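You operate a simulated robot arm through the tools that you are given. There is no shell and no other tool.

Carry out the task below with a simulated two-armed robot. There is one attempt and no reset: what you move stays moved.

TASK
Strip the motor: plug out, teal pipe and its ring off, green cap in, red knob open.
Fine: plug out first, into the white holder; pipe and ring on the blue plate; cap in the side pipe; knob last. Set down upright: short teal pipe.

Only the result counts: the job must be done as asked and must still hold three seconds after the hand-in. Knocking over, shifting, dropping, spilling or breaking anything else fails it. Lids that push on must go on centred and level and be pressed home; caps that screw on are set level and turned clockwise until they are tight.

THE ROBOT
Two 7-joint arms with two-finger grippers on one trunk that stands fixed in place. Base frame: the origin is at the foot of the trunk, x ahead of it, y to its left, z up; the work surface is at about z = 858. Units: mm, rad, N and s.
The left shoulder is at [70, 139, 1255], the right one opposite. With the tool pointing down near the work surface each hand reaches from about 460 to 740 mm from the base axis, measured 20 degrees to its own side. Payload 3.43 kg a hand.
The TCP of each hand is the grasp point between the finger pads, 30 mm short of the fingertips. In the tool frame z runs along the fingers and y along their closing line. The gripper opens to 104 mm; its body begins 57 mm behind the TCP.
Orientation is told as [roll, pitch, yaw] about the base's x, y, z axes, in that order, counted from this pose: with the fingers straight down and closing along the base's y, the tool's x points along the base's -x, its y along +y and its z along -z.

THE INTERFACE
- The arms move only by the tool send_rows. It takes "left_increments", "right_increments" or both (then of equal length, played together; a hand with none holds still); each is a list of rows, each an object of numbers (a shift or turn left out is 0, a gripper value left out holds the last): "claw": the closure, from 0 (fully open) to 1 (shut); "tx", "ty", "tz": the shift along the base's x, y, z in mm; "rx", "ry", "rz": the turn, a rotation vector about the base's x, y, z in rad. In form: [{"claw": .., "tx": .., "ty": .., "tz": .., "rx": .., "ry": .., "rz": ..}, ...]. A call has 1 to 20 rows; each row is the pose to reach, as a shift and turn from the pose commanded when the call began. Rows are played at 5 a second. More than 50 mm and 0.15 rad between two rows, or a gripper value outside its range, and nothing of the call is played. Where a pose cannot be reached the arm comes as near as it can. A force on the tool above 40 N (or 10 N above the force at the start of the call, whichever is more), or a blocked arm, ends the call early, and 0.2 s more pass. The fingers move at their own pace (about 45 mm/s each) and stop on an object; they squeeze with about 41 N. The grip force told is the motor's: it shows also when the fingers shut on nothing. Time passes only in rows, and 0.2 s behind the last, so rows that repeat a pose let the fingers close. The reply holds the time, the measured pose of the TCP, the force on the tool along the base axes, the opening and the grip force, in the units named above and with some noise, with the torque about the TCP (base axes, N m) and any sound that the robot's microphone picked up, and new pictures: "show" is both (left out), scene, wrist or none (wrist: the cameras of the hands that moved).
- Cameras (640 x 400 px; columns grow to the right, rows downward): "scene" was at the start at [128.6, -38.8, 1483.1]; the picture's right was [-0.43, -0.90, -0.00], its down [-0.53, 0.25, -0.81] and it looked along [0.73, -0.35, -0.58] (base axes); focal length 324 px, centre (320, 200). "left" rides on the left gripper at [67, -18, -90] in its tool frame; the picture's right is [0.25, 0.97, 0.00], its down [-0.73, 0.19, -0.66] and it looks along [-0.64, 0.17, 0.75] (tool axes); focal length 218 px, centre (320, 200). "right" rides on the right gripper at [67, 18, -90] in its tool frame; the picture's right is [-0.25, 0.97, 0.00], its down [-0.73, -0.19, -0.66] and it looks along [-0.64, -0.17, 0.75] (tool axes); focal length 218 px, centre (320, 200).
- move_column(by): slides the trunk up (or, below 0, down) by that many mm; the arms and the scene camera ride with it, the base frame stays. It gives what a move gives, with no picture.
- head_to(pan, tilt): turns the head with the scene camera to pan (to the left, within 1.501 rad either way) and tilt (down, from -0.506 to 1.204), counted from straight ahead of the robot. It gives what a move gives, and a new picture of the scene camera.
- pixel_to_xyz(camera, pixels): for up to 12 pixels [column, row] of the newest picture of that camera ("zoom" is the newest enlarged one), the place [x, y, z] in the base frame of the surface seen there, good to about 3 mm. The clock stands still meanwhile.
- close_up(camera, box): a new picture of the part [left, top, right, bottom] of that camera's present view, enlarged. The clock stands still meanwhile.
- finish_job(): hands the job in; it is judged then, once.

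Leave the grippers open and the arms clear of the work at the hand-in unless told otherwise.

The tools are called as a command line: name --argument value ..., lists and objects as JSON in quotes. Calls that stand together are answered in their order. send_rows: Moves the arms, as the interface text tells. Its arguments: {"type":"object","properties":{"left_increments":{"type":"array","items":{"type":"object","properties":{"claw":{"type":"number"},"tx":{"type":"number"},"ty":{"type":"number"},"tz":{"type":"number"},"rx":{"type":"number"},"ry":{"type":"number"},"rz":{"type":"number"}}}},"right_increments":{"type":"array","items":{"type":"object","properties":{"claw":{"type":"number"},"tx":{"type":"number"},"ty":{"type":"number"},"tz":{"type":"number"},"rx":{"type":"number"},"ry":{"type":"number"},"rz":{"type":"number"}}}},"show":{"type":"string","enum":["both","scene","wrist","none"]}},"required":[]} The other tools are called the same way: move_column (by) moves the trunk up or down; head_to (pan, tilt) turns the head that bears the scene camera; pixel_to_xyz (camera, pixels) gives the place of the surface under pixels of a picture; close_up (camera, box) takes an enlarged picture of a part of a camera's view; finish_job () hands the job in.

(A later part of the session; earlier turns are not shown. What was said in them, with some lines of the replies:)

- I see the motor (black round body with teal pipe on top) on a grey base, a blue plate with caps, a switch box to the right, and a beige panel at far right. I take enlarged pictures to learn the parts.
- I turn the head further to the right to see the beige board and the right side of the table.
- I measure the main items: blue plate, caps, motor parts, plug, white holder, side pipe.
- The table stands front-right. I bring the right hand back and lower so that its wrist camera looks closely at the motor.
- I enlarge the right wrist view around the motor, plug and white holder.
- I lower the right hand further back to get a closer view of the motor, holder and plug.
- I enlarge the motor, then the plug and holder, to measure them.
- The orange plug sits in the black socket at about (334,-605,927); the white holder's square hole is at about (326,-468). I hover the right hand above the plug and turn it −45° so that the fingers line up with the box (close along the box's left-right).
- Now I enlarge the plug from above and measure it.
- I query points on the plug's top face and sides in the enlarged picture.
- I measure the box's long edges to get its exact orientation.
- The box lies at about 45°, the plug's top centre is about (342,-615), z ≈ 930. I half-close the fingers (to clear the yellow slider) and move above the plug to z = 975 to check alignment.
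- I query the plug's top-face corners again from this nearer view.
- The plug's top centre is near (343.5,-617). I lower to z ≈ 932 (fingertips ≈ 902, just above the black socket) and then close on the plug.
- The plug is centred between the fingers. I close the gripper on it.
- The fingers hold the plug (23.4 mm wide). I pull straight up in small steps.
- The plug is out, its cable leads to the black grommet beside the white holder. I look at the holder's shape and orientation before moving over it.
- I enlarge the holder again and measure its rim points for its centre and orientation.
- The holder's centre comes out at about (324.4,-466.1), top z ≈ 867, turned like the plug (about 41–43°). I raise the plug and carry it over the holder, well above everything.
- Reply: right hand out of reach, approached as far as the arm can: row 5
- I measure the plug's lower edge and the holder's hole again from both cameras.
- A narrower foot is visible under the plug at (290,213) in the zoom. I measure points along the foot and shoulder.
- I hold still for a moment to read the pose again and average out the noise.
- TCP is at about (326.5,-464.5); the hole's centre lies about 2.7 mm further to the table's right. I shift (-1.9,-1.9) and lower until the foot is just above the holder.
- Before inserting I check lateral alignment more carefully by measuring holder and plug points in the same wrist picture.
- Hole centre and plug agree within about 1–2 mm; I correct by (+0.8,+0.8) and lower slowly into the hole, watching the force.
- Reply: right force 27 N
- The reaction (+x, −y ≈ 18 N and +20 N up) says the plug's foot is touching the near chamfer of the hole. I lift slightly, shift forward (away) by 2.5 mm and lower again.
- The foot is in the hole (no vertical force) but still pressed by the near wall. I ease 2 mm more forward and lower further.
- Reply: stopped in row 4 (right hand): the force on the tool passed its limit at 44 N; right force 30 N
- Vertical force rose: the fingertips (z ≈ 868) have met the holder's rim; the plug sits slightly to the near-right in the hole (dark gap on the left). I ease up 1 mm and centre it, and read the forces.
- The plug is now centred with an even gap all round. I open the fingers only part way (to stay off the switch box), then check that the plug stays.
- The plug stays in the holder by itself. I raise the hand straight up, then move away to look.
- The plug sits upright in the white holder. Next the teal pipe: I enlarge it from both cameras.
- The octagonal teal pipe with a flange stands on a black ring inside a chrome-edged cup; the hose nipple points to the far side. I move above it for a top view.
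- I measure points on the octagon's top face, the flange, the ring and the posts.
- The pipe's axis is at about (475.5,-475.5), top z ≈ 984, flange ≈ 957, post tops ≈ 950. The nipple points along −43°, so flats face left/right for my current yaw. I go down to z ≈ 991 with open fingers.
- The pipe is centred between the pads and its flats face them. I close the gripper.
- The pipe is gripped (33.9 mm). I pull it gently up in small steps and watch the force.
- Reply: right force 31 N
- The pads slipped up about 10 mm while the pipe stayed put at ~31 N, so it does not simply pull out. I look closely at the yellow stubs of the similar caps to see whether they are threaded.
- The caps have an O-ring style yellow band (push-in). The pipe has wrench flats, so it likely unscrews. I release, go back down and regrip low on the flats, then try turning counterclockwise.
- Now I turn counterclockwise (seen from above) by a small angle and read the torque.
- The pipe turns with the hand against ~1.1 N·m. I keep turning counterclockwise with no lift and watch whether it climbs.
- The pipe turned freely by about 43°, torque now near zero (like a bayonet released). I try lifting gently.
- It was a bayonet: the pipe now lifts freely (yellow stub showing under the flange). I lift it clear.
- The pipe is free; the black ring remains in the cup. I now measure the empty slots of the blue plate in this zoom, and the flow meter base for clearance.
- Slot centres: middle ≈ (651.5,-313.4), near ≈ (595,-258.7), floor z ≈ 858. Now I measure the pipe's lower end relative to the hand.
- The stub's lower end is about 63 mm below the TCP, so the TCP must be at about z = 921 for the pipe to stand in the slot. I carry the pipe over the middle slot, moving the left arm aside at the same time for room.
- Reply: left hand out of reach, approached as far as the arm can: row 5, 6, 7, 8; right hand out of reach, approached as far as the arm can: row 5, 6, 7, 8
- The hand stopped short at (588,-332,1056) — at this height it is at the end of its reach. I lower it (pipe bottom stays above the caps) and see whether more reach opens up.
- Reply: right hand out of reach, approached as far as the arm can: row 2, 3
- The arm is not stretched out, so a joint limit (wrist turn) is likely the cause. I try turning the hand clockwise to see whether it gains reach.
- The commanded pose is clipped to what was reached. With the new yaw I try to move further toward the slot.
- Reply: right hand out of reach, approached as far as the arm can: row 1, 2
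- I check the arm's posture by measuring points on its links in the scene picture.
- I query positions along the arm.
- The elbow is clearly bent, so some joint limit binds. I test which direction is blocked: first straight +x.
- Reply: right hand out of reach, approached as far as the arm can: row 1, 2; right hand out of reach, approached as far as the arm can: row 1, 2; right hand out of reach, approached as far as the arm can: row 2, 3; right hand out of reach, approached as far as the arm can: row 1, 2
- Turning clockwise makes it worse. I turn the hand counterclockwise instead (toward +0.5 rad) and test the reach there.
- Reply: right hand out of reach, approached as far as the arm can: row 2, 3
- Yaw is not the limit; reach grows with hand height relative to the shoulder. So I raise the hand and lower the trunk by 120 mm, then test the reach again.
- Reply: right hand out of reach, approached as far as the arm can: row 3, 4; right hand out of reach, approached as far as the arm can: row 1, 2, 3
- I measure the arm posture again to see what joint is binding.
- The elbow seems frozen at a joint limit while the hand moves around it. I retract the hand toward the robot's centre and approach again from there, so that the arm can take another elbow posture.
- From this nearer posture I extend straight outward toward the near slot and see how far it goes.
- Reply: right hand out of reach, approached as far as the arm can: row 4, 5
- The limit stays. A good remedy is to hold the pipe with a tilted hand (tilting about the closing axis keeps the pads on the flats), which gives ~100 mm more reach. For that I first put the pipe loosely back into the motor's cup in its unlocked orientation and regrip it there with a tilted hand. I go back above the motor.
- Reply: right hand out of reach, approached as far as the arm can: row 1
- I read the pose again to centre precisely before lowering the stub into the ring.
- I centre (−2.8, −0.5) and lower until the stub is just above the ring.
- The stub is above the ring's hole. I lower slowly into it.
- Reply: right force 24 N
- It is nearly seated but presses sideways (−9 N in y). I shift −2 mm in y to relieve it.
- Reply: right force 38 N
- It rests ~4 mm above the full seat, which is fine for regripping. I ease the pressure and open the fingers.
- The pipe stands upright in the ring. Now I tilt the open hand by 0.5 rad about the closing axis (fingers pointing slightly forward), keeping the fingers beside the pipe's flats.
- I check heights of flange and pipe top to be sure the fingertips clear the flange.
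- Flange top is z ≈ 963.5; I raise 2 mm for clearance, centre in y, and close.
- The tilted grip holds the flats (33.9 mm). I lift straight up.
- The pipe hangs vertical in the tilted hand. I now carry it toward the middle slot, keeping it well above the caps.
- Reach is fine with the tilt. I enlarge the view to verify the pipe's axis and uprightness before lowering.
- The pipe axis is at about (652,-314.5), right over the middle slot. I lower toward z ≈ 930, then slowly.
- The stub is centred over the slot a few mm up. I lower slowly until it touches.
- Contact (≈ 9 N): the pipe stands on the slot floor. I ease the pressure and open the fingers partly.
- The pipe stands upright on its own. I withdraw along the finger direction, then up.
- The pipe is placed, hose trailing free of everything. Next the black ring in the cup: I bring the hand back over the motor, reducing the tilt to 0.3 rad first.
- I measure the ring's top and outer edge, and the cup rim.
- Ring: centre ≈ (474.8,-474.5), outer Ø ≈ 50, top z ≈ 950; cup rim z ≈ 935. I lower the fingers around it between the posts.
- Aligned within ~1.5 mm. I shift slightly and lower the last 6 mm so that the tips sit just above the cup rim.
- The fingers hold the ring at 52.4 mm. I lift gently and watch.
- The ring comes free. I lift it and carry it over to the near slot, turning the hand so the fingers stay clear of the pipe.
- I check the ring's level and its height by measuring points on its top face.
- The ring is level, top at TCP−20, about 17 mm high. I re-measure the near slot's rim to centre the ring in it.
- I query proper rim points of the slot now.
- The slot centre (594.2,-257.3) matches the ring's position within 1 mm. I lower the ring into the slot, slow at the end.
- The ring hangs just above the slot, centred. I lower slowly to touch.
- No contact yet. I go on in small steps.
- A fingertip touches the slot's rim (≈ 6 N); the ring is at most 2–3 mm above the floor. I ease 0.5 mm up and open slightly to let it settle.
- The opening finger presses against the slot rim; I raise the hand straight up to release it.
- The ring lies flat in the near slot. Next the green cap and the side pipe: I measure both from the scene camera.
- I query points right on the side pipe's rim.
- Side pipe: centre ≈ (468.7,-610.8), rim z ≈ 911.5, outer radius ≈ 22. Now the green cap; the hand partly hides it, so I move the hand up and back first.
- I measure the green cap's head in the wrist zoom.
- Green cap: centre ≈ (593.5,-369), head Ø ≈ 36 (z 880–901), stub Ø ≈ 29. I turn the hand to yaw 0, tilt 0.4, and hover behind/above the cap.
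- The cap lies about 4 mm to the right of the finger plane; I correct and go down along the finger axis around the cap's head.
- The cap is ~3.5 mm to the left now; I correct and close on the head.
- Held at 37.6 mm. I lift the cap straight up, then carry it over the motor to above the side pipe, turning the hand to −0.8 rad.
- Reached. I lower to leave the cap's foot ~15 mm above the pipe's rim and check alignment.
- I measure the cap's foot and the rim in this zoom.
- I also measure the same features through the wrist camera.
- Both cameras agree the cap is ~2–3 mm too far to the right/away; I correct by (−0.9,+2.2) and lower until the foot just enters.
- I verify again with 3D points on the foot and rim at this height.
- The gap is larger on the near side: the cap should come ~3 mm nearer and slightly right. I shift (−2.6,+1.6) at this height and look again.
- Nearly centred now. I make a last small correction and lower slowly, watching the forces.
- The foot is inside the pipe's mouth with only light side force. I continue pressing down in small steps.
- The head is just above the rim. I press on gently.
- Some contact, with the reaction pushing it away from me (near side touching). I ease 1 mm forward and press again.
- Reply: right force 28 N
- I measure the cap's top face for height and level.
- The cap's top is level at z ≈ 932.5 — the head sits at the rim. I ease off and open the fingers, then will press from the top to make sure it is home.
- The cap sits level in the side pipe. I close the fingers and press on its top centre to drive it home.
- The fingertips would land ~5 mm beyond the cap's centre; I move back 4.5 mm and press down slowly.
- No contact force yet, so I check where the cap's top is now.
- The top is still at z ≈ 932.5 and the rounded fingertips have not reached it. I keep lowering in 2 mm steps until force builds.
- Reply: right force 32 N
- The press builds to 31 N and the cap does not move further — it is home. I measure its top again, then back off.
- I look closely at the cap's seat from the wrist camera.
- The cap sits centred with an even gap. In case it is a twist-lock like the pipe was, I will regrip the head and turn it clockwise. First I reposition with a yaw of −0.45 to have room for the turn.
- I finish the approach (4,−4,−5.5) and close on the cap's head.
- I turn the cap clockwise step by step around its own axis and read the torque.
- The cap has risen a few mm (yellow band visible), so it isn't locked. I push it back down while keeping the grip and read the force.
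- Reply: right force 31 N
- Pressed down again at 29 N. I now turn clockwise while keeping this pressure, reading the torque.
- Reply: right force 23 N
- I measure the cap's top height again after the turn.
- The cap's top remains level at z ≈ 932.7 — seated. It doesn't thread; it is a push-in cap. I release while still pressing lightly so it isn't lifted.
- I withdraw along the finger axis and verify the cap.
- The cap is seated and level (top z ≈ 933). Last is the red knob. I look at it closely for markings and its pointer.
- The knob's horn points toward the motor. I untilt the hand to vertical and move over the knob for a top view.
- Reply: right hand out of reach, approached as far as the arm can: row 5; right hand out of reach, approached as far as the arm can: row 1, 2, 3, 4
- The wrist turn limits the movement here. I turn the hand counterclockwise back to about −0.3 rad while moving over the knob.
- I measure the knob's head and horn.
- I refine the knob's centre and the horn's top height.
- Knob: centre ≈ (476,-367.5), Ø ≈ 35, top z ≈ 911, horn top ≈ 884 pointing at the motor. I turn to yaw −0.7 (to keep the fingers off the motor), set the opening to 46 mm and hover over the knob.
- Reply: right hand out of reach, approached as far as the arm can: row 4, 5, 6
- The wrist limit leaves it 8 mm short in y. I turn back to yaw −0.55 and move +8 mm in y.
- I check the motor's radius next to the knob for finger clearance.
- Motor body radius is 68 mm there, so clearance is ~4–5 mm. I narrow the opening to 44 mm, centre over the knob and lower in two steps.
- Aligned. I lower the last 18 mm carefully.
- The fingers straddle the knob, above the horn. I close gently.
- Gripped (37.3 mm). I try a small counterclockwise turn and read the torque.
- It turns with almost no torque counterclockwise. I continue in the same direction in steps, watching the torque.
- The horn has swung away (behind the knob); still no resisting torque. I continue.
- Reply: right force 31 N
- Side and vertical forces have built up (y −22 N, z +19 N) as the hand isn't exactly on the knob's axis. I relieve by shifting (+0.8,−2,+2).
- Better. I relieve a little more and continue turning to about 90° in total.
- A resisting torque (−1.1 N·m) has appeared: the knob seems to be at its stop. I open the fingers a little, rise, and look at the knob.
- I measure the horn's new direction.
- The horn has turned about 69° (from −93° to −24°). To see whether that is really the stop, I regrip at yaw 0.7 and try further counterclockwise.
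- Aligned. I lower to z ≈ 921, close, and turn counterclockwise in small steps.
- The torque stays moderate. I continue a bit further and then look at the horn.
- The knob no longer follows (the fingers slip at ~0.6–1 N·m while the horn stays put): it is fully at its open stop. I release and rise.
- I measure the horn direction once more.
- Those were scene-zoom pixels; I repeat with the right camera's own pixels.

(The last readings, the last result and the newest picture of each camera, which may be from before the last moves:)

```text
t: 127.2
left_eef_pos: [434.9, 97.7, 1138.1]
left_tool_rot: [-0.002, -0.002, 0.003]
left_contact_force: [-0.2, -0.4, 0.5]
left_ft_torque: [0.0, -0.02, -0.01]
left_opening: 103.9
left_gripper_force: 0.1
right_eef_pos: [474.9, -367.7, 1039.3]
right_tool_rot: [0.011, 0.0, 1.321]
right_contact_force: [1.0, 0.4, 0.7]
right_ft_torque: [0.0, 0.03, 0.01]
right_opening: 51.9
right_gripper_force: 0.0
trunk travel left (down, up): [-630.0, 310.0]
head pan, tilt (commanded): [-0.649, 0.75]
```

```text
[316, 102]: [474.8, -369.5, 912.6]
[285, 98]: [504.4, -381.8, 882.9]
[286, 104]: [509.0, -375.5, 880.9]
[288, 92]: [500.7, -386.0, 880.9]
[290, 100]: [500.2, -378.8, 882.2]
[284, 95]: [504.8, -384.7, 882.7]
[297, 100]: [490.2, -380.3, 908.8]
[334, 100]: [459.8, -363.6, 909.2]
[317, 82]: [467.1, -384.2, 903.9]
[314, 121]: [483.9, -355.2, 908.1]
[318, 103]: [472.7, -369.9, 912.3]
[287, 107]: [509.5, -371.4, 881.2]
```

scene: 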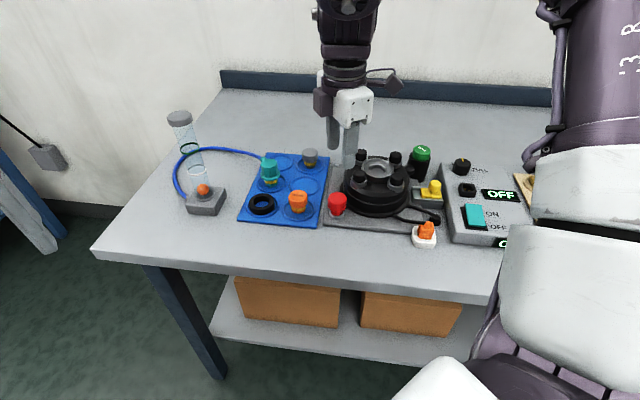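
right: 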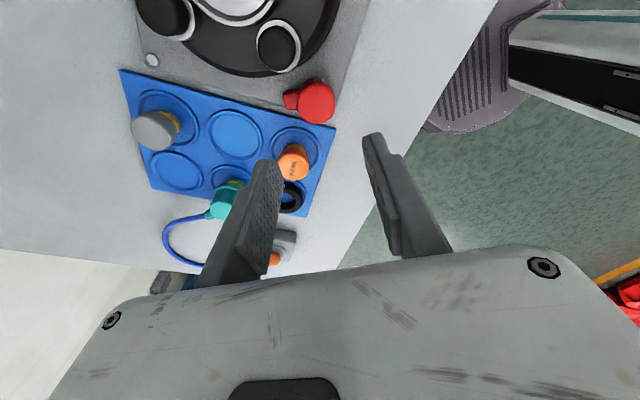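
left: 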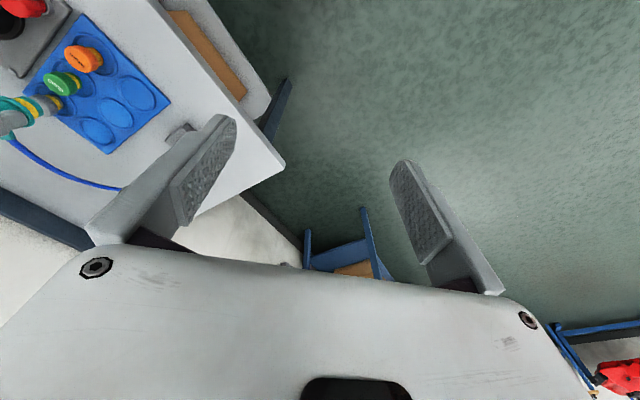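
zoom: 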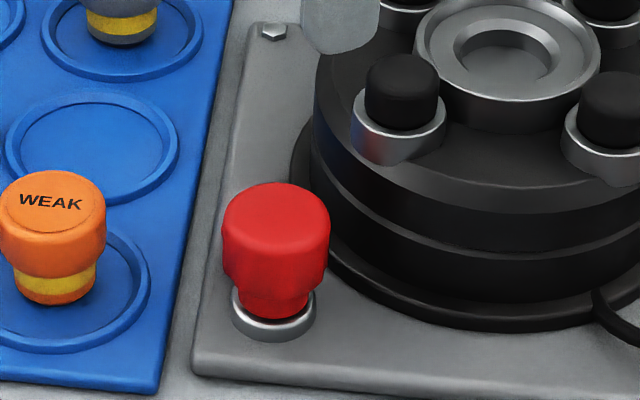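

The horn now points along −20° (turned ~72° to its stop). I check the other parts: plug, cap, pipe and ring.

close_up --camera "scene" --box '[390, 200, 460, 260]'

close_up --camera "scene" --box '[230, 130, 340, 235]'

close_up --camera "scene" --box '[390, 130, 450, 190]'

```text
6.67 times, centred on (425, 230) of scene
```

zoom: 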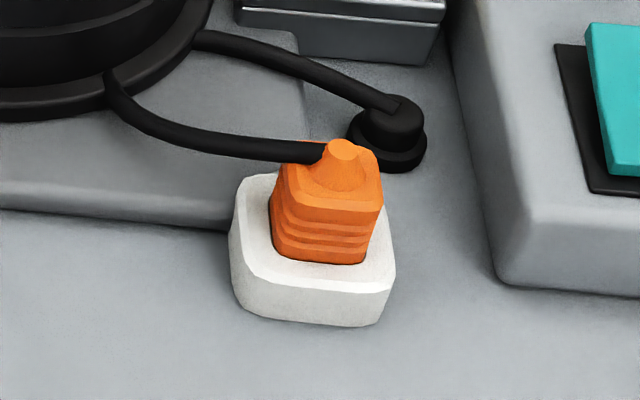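

```text
3.81 times, centred on (285, 182) of scene
```

zoom: 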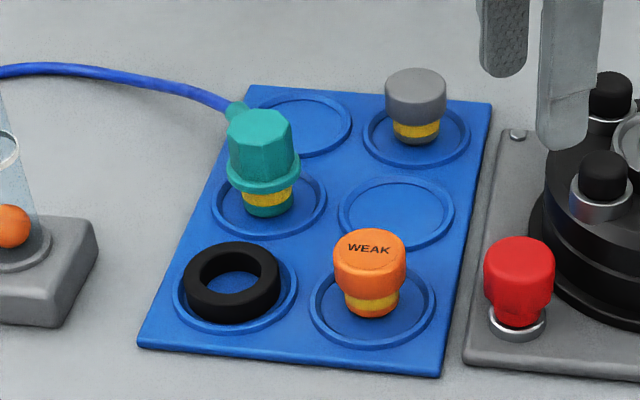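

```text
6.67 times, centred on (420, 160) of scene
```

zoom: 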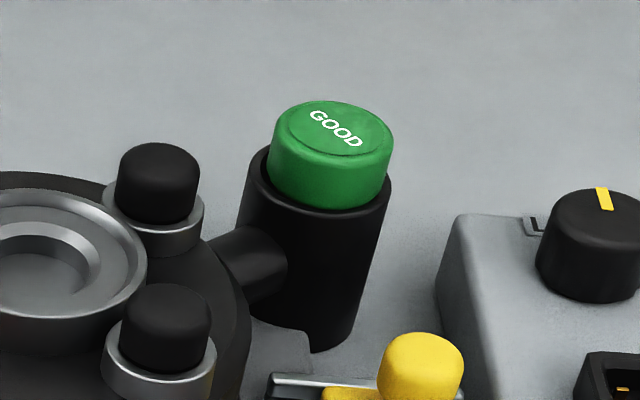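

I measure the plug's seating height in the holder.

close_up --camera "scene" --box '[405, 215, 445, 250]'

pixel_to_xyz --camera "zoom" --pixels '[[300, 140], [280, 150], [400, 165], [390, 130], [340, 180], [330, 110], [280, 220], [370, 250], [330, 245], [220, 230], [430, 270], [320, 270]]'

```text
11.43 times, centred on (425, 232) of scene
```

zoom: 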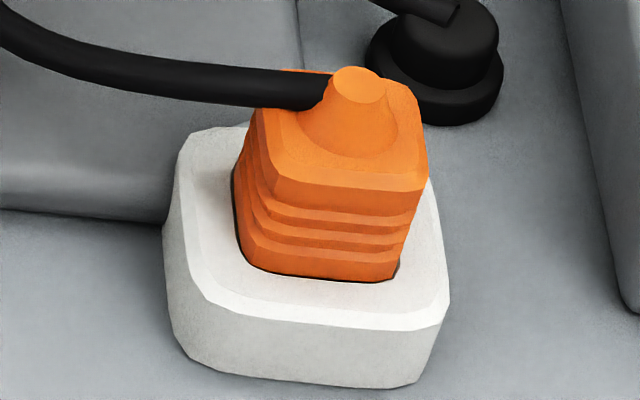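

```text
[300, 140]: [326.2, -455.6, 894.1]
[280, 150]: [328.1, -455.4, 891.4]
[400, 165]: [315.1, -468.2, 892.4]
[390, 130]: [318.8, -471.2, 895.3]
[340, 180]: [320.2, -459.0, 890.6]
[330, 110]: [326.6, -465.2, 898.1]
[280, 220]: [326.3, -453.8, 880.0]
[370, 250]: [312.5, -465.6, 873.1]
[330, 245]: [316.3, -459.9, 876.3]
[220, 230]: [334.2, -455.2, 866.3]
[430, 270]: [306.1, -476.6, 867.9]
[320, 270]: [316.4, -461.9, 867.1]
```

The plug is fully seated (top ≈ 894, level). I raise the right hand well clear and open the gripper.

send_rows --right_increments '[{"tz": 30}, {"tx": -15, "ty": -15, "tz": 60, "rz": -0.1, "claw": 0.0}, {"tx": -35, "ty": -35, "tz": 85, "rz": -0.2}, {"tx": -55, "ty": -55, "tz": 100, "rz": -0.3}, {"tx": -75, "ty": -75, "tz": 100, "rz": -0.4}, {"tx": -75, "ty": -75, "tz": 100, "rz": -0.4}]' --show "both"

close_up --camera "scene" --box '[150, 100, 340, 240]'

close_up --camera "scene" --box '[320, 130, 470, 255]'

```text
t: 128.6
left_eef_pos: [435.3, 96.5, 1138.5]
left_tool_rot: [0.0, 0.002, 0.002]
left_contact_force: [0.3, -0.4, -0.1]
left_ft_torque: [0.04, 0.04, -0.02]
left_opening: 104.2
left_gripper_force: 0.2
right_eef_pos: [401.6, -440.2, 1142.4]
right_tool_rot: [0.007, -0.001, 0.917]
right_contact_force: [0.3, 0.0, -0.1]
right_ft_torque: [-0.03, -0.01, 0.03]
right_opening: 103.9
right_gripper_force: 0.1
trunk travel left (down, up): [-630.0, 310.0]
head pan, tilt (commanded): [-0.649, 0.75]
```

scene: 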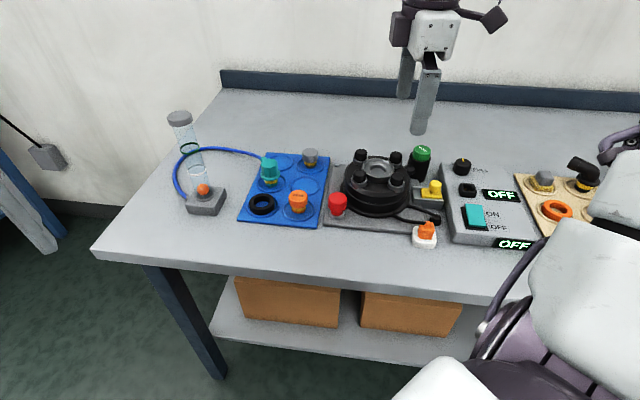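
right: 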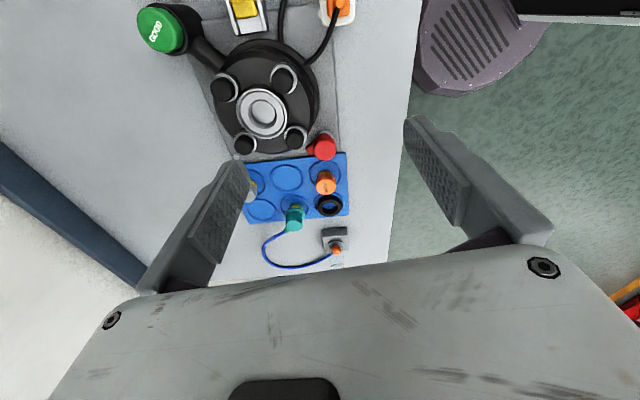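

```text
2.86 times, centred on (245, 170) of scene
```

zoom: 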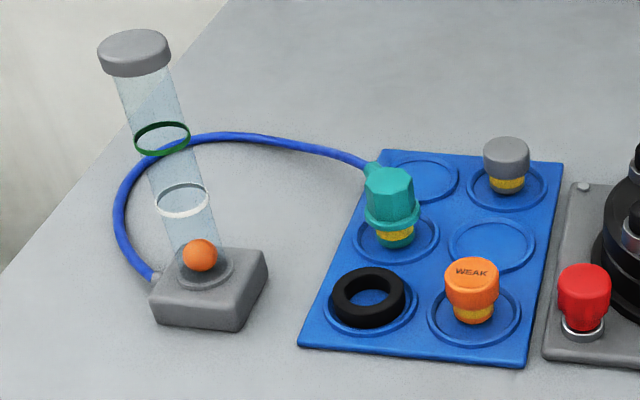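

```text
3.20 times, centred on (395, 192) of scene
```

zoom: 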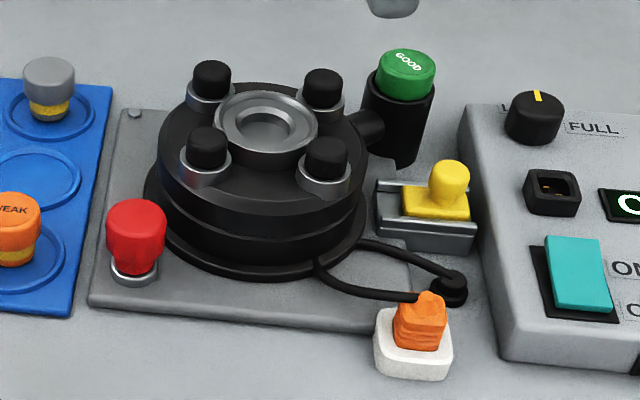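

Everything looks in place. To be sure that the cap is fully home, I compare its head height with that of the identical WEAK cap.

close_up --camera "scene" --box '[280, 180, 320, 225]'

pixel_to_xyz --camera "zoom" --pixels '[[300, 150], [300, 190], [300, 220], [305, 240], [305, 250], [305, 262], [305, 275], [305, 290], [320, 245], [290, 245], [305, 255], [300, 120]]'

close_up --camera "scene" --box '[400, 135, 440, 180]'

pixel_to_xyz --camera "zoom" --pixels '[[340, 120], [310, 105], [380, 135], [340, 160], [330, 185], [330, 200], [330, 212], [330, 222], [330, 232], [300, 205], [370, 220], [340, 90]]'

```text
8.89 times, centred on (300, 202) of scene
```

zoom: 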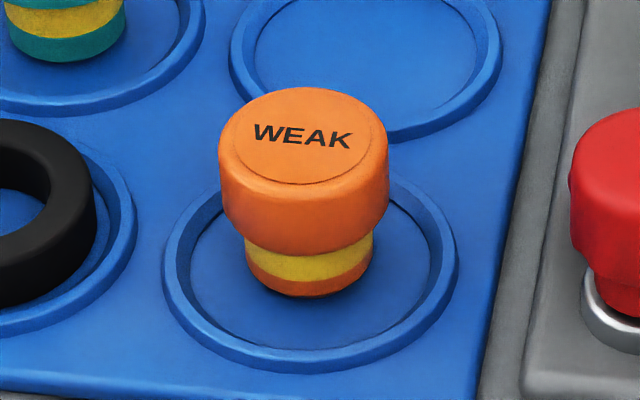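

```text
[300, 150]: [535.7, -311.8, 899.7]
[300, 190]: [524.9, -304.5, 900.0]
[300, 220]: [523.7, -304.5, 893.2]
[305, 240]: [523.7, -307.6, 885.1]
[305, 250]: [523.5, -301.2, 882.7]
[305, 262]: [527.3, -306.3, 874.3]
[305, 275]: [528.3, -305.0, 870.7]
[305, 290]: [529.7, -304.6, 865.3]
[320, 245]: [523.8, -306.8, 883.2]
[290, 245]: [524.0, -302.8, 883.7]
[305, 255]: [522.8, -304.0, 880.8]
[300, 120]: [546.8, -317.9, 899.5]
```

```text
8.89 times, centred on (420, 158) of scene
```

zoom: 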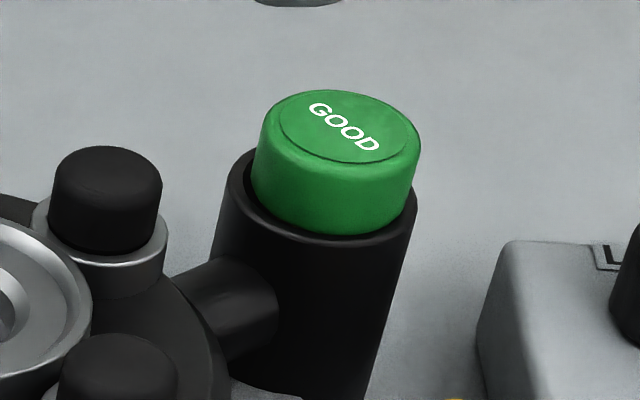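

```text
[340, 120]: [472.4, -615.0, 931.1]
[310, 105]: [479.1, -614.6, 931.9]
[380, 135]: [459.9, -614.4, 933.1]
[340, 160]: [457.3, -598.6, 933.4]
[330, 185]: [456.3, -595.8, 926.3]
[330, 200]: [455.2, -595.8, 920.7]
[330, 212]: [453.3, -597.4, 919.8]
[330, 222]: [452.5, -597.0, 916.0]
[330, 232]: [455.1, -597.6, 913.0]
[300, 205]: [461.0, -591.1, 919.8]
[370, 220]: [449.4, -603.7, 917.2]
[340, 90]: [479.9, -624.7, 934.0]
```

The cap's head rests on the rim (head bottom ≈ 912, rim ≈ 911.5), the plug is in the holder, pipe and ring stand/lie on the blue plate, and the knob is at its open stop. Both grippers are open and clear. I hand the job in.

finish_job

```text
The job is handed in.
```

I've handed the job in: the motor is stripped as you asked, in the order you gave. I haven't seen a verdict, so here is how it stood at the end:

| Part | Final state |
|---|---|
| Plug | Out first, seated level in the white holder |
| Teal pipe | Off, upright in the middle slot of the blue plate, hose still attached |
| Ring (black) | Off, lying flat in the near slot of the blue plate |
| Green cap | Pushed level into the side pipe; its head meets the rim, and pressing at about 30 N moved it no further |
| Red knob | Turned last, about 72° counterclockwise until it would turn no further |

- **Pipe:** it was twist-locked, not a plain pull-out. I took it out once, put it back loosely in the motor, and regripped it with a tilted hand because the arm couldn't reach the plate otherwise.
- **Knob direction:** there were no markings, so I took counterclockwise as open. It turned freely that way up to the stop. I didn't check whether it also turns clockwise.
- **Blue plate:** as I released the ring, a finger pushed lightly against a slot rim. I lifted off straight away, and nothing looked shifted afterwards.

Both grippers are open and clear. I left the trunk about 120 mm lower than at the start, and the left hand moved to one side.
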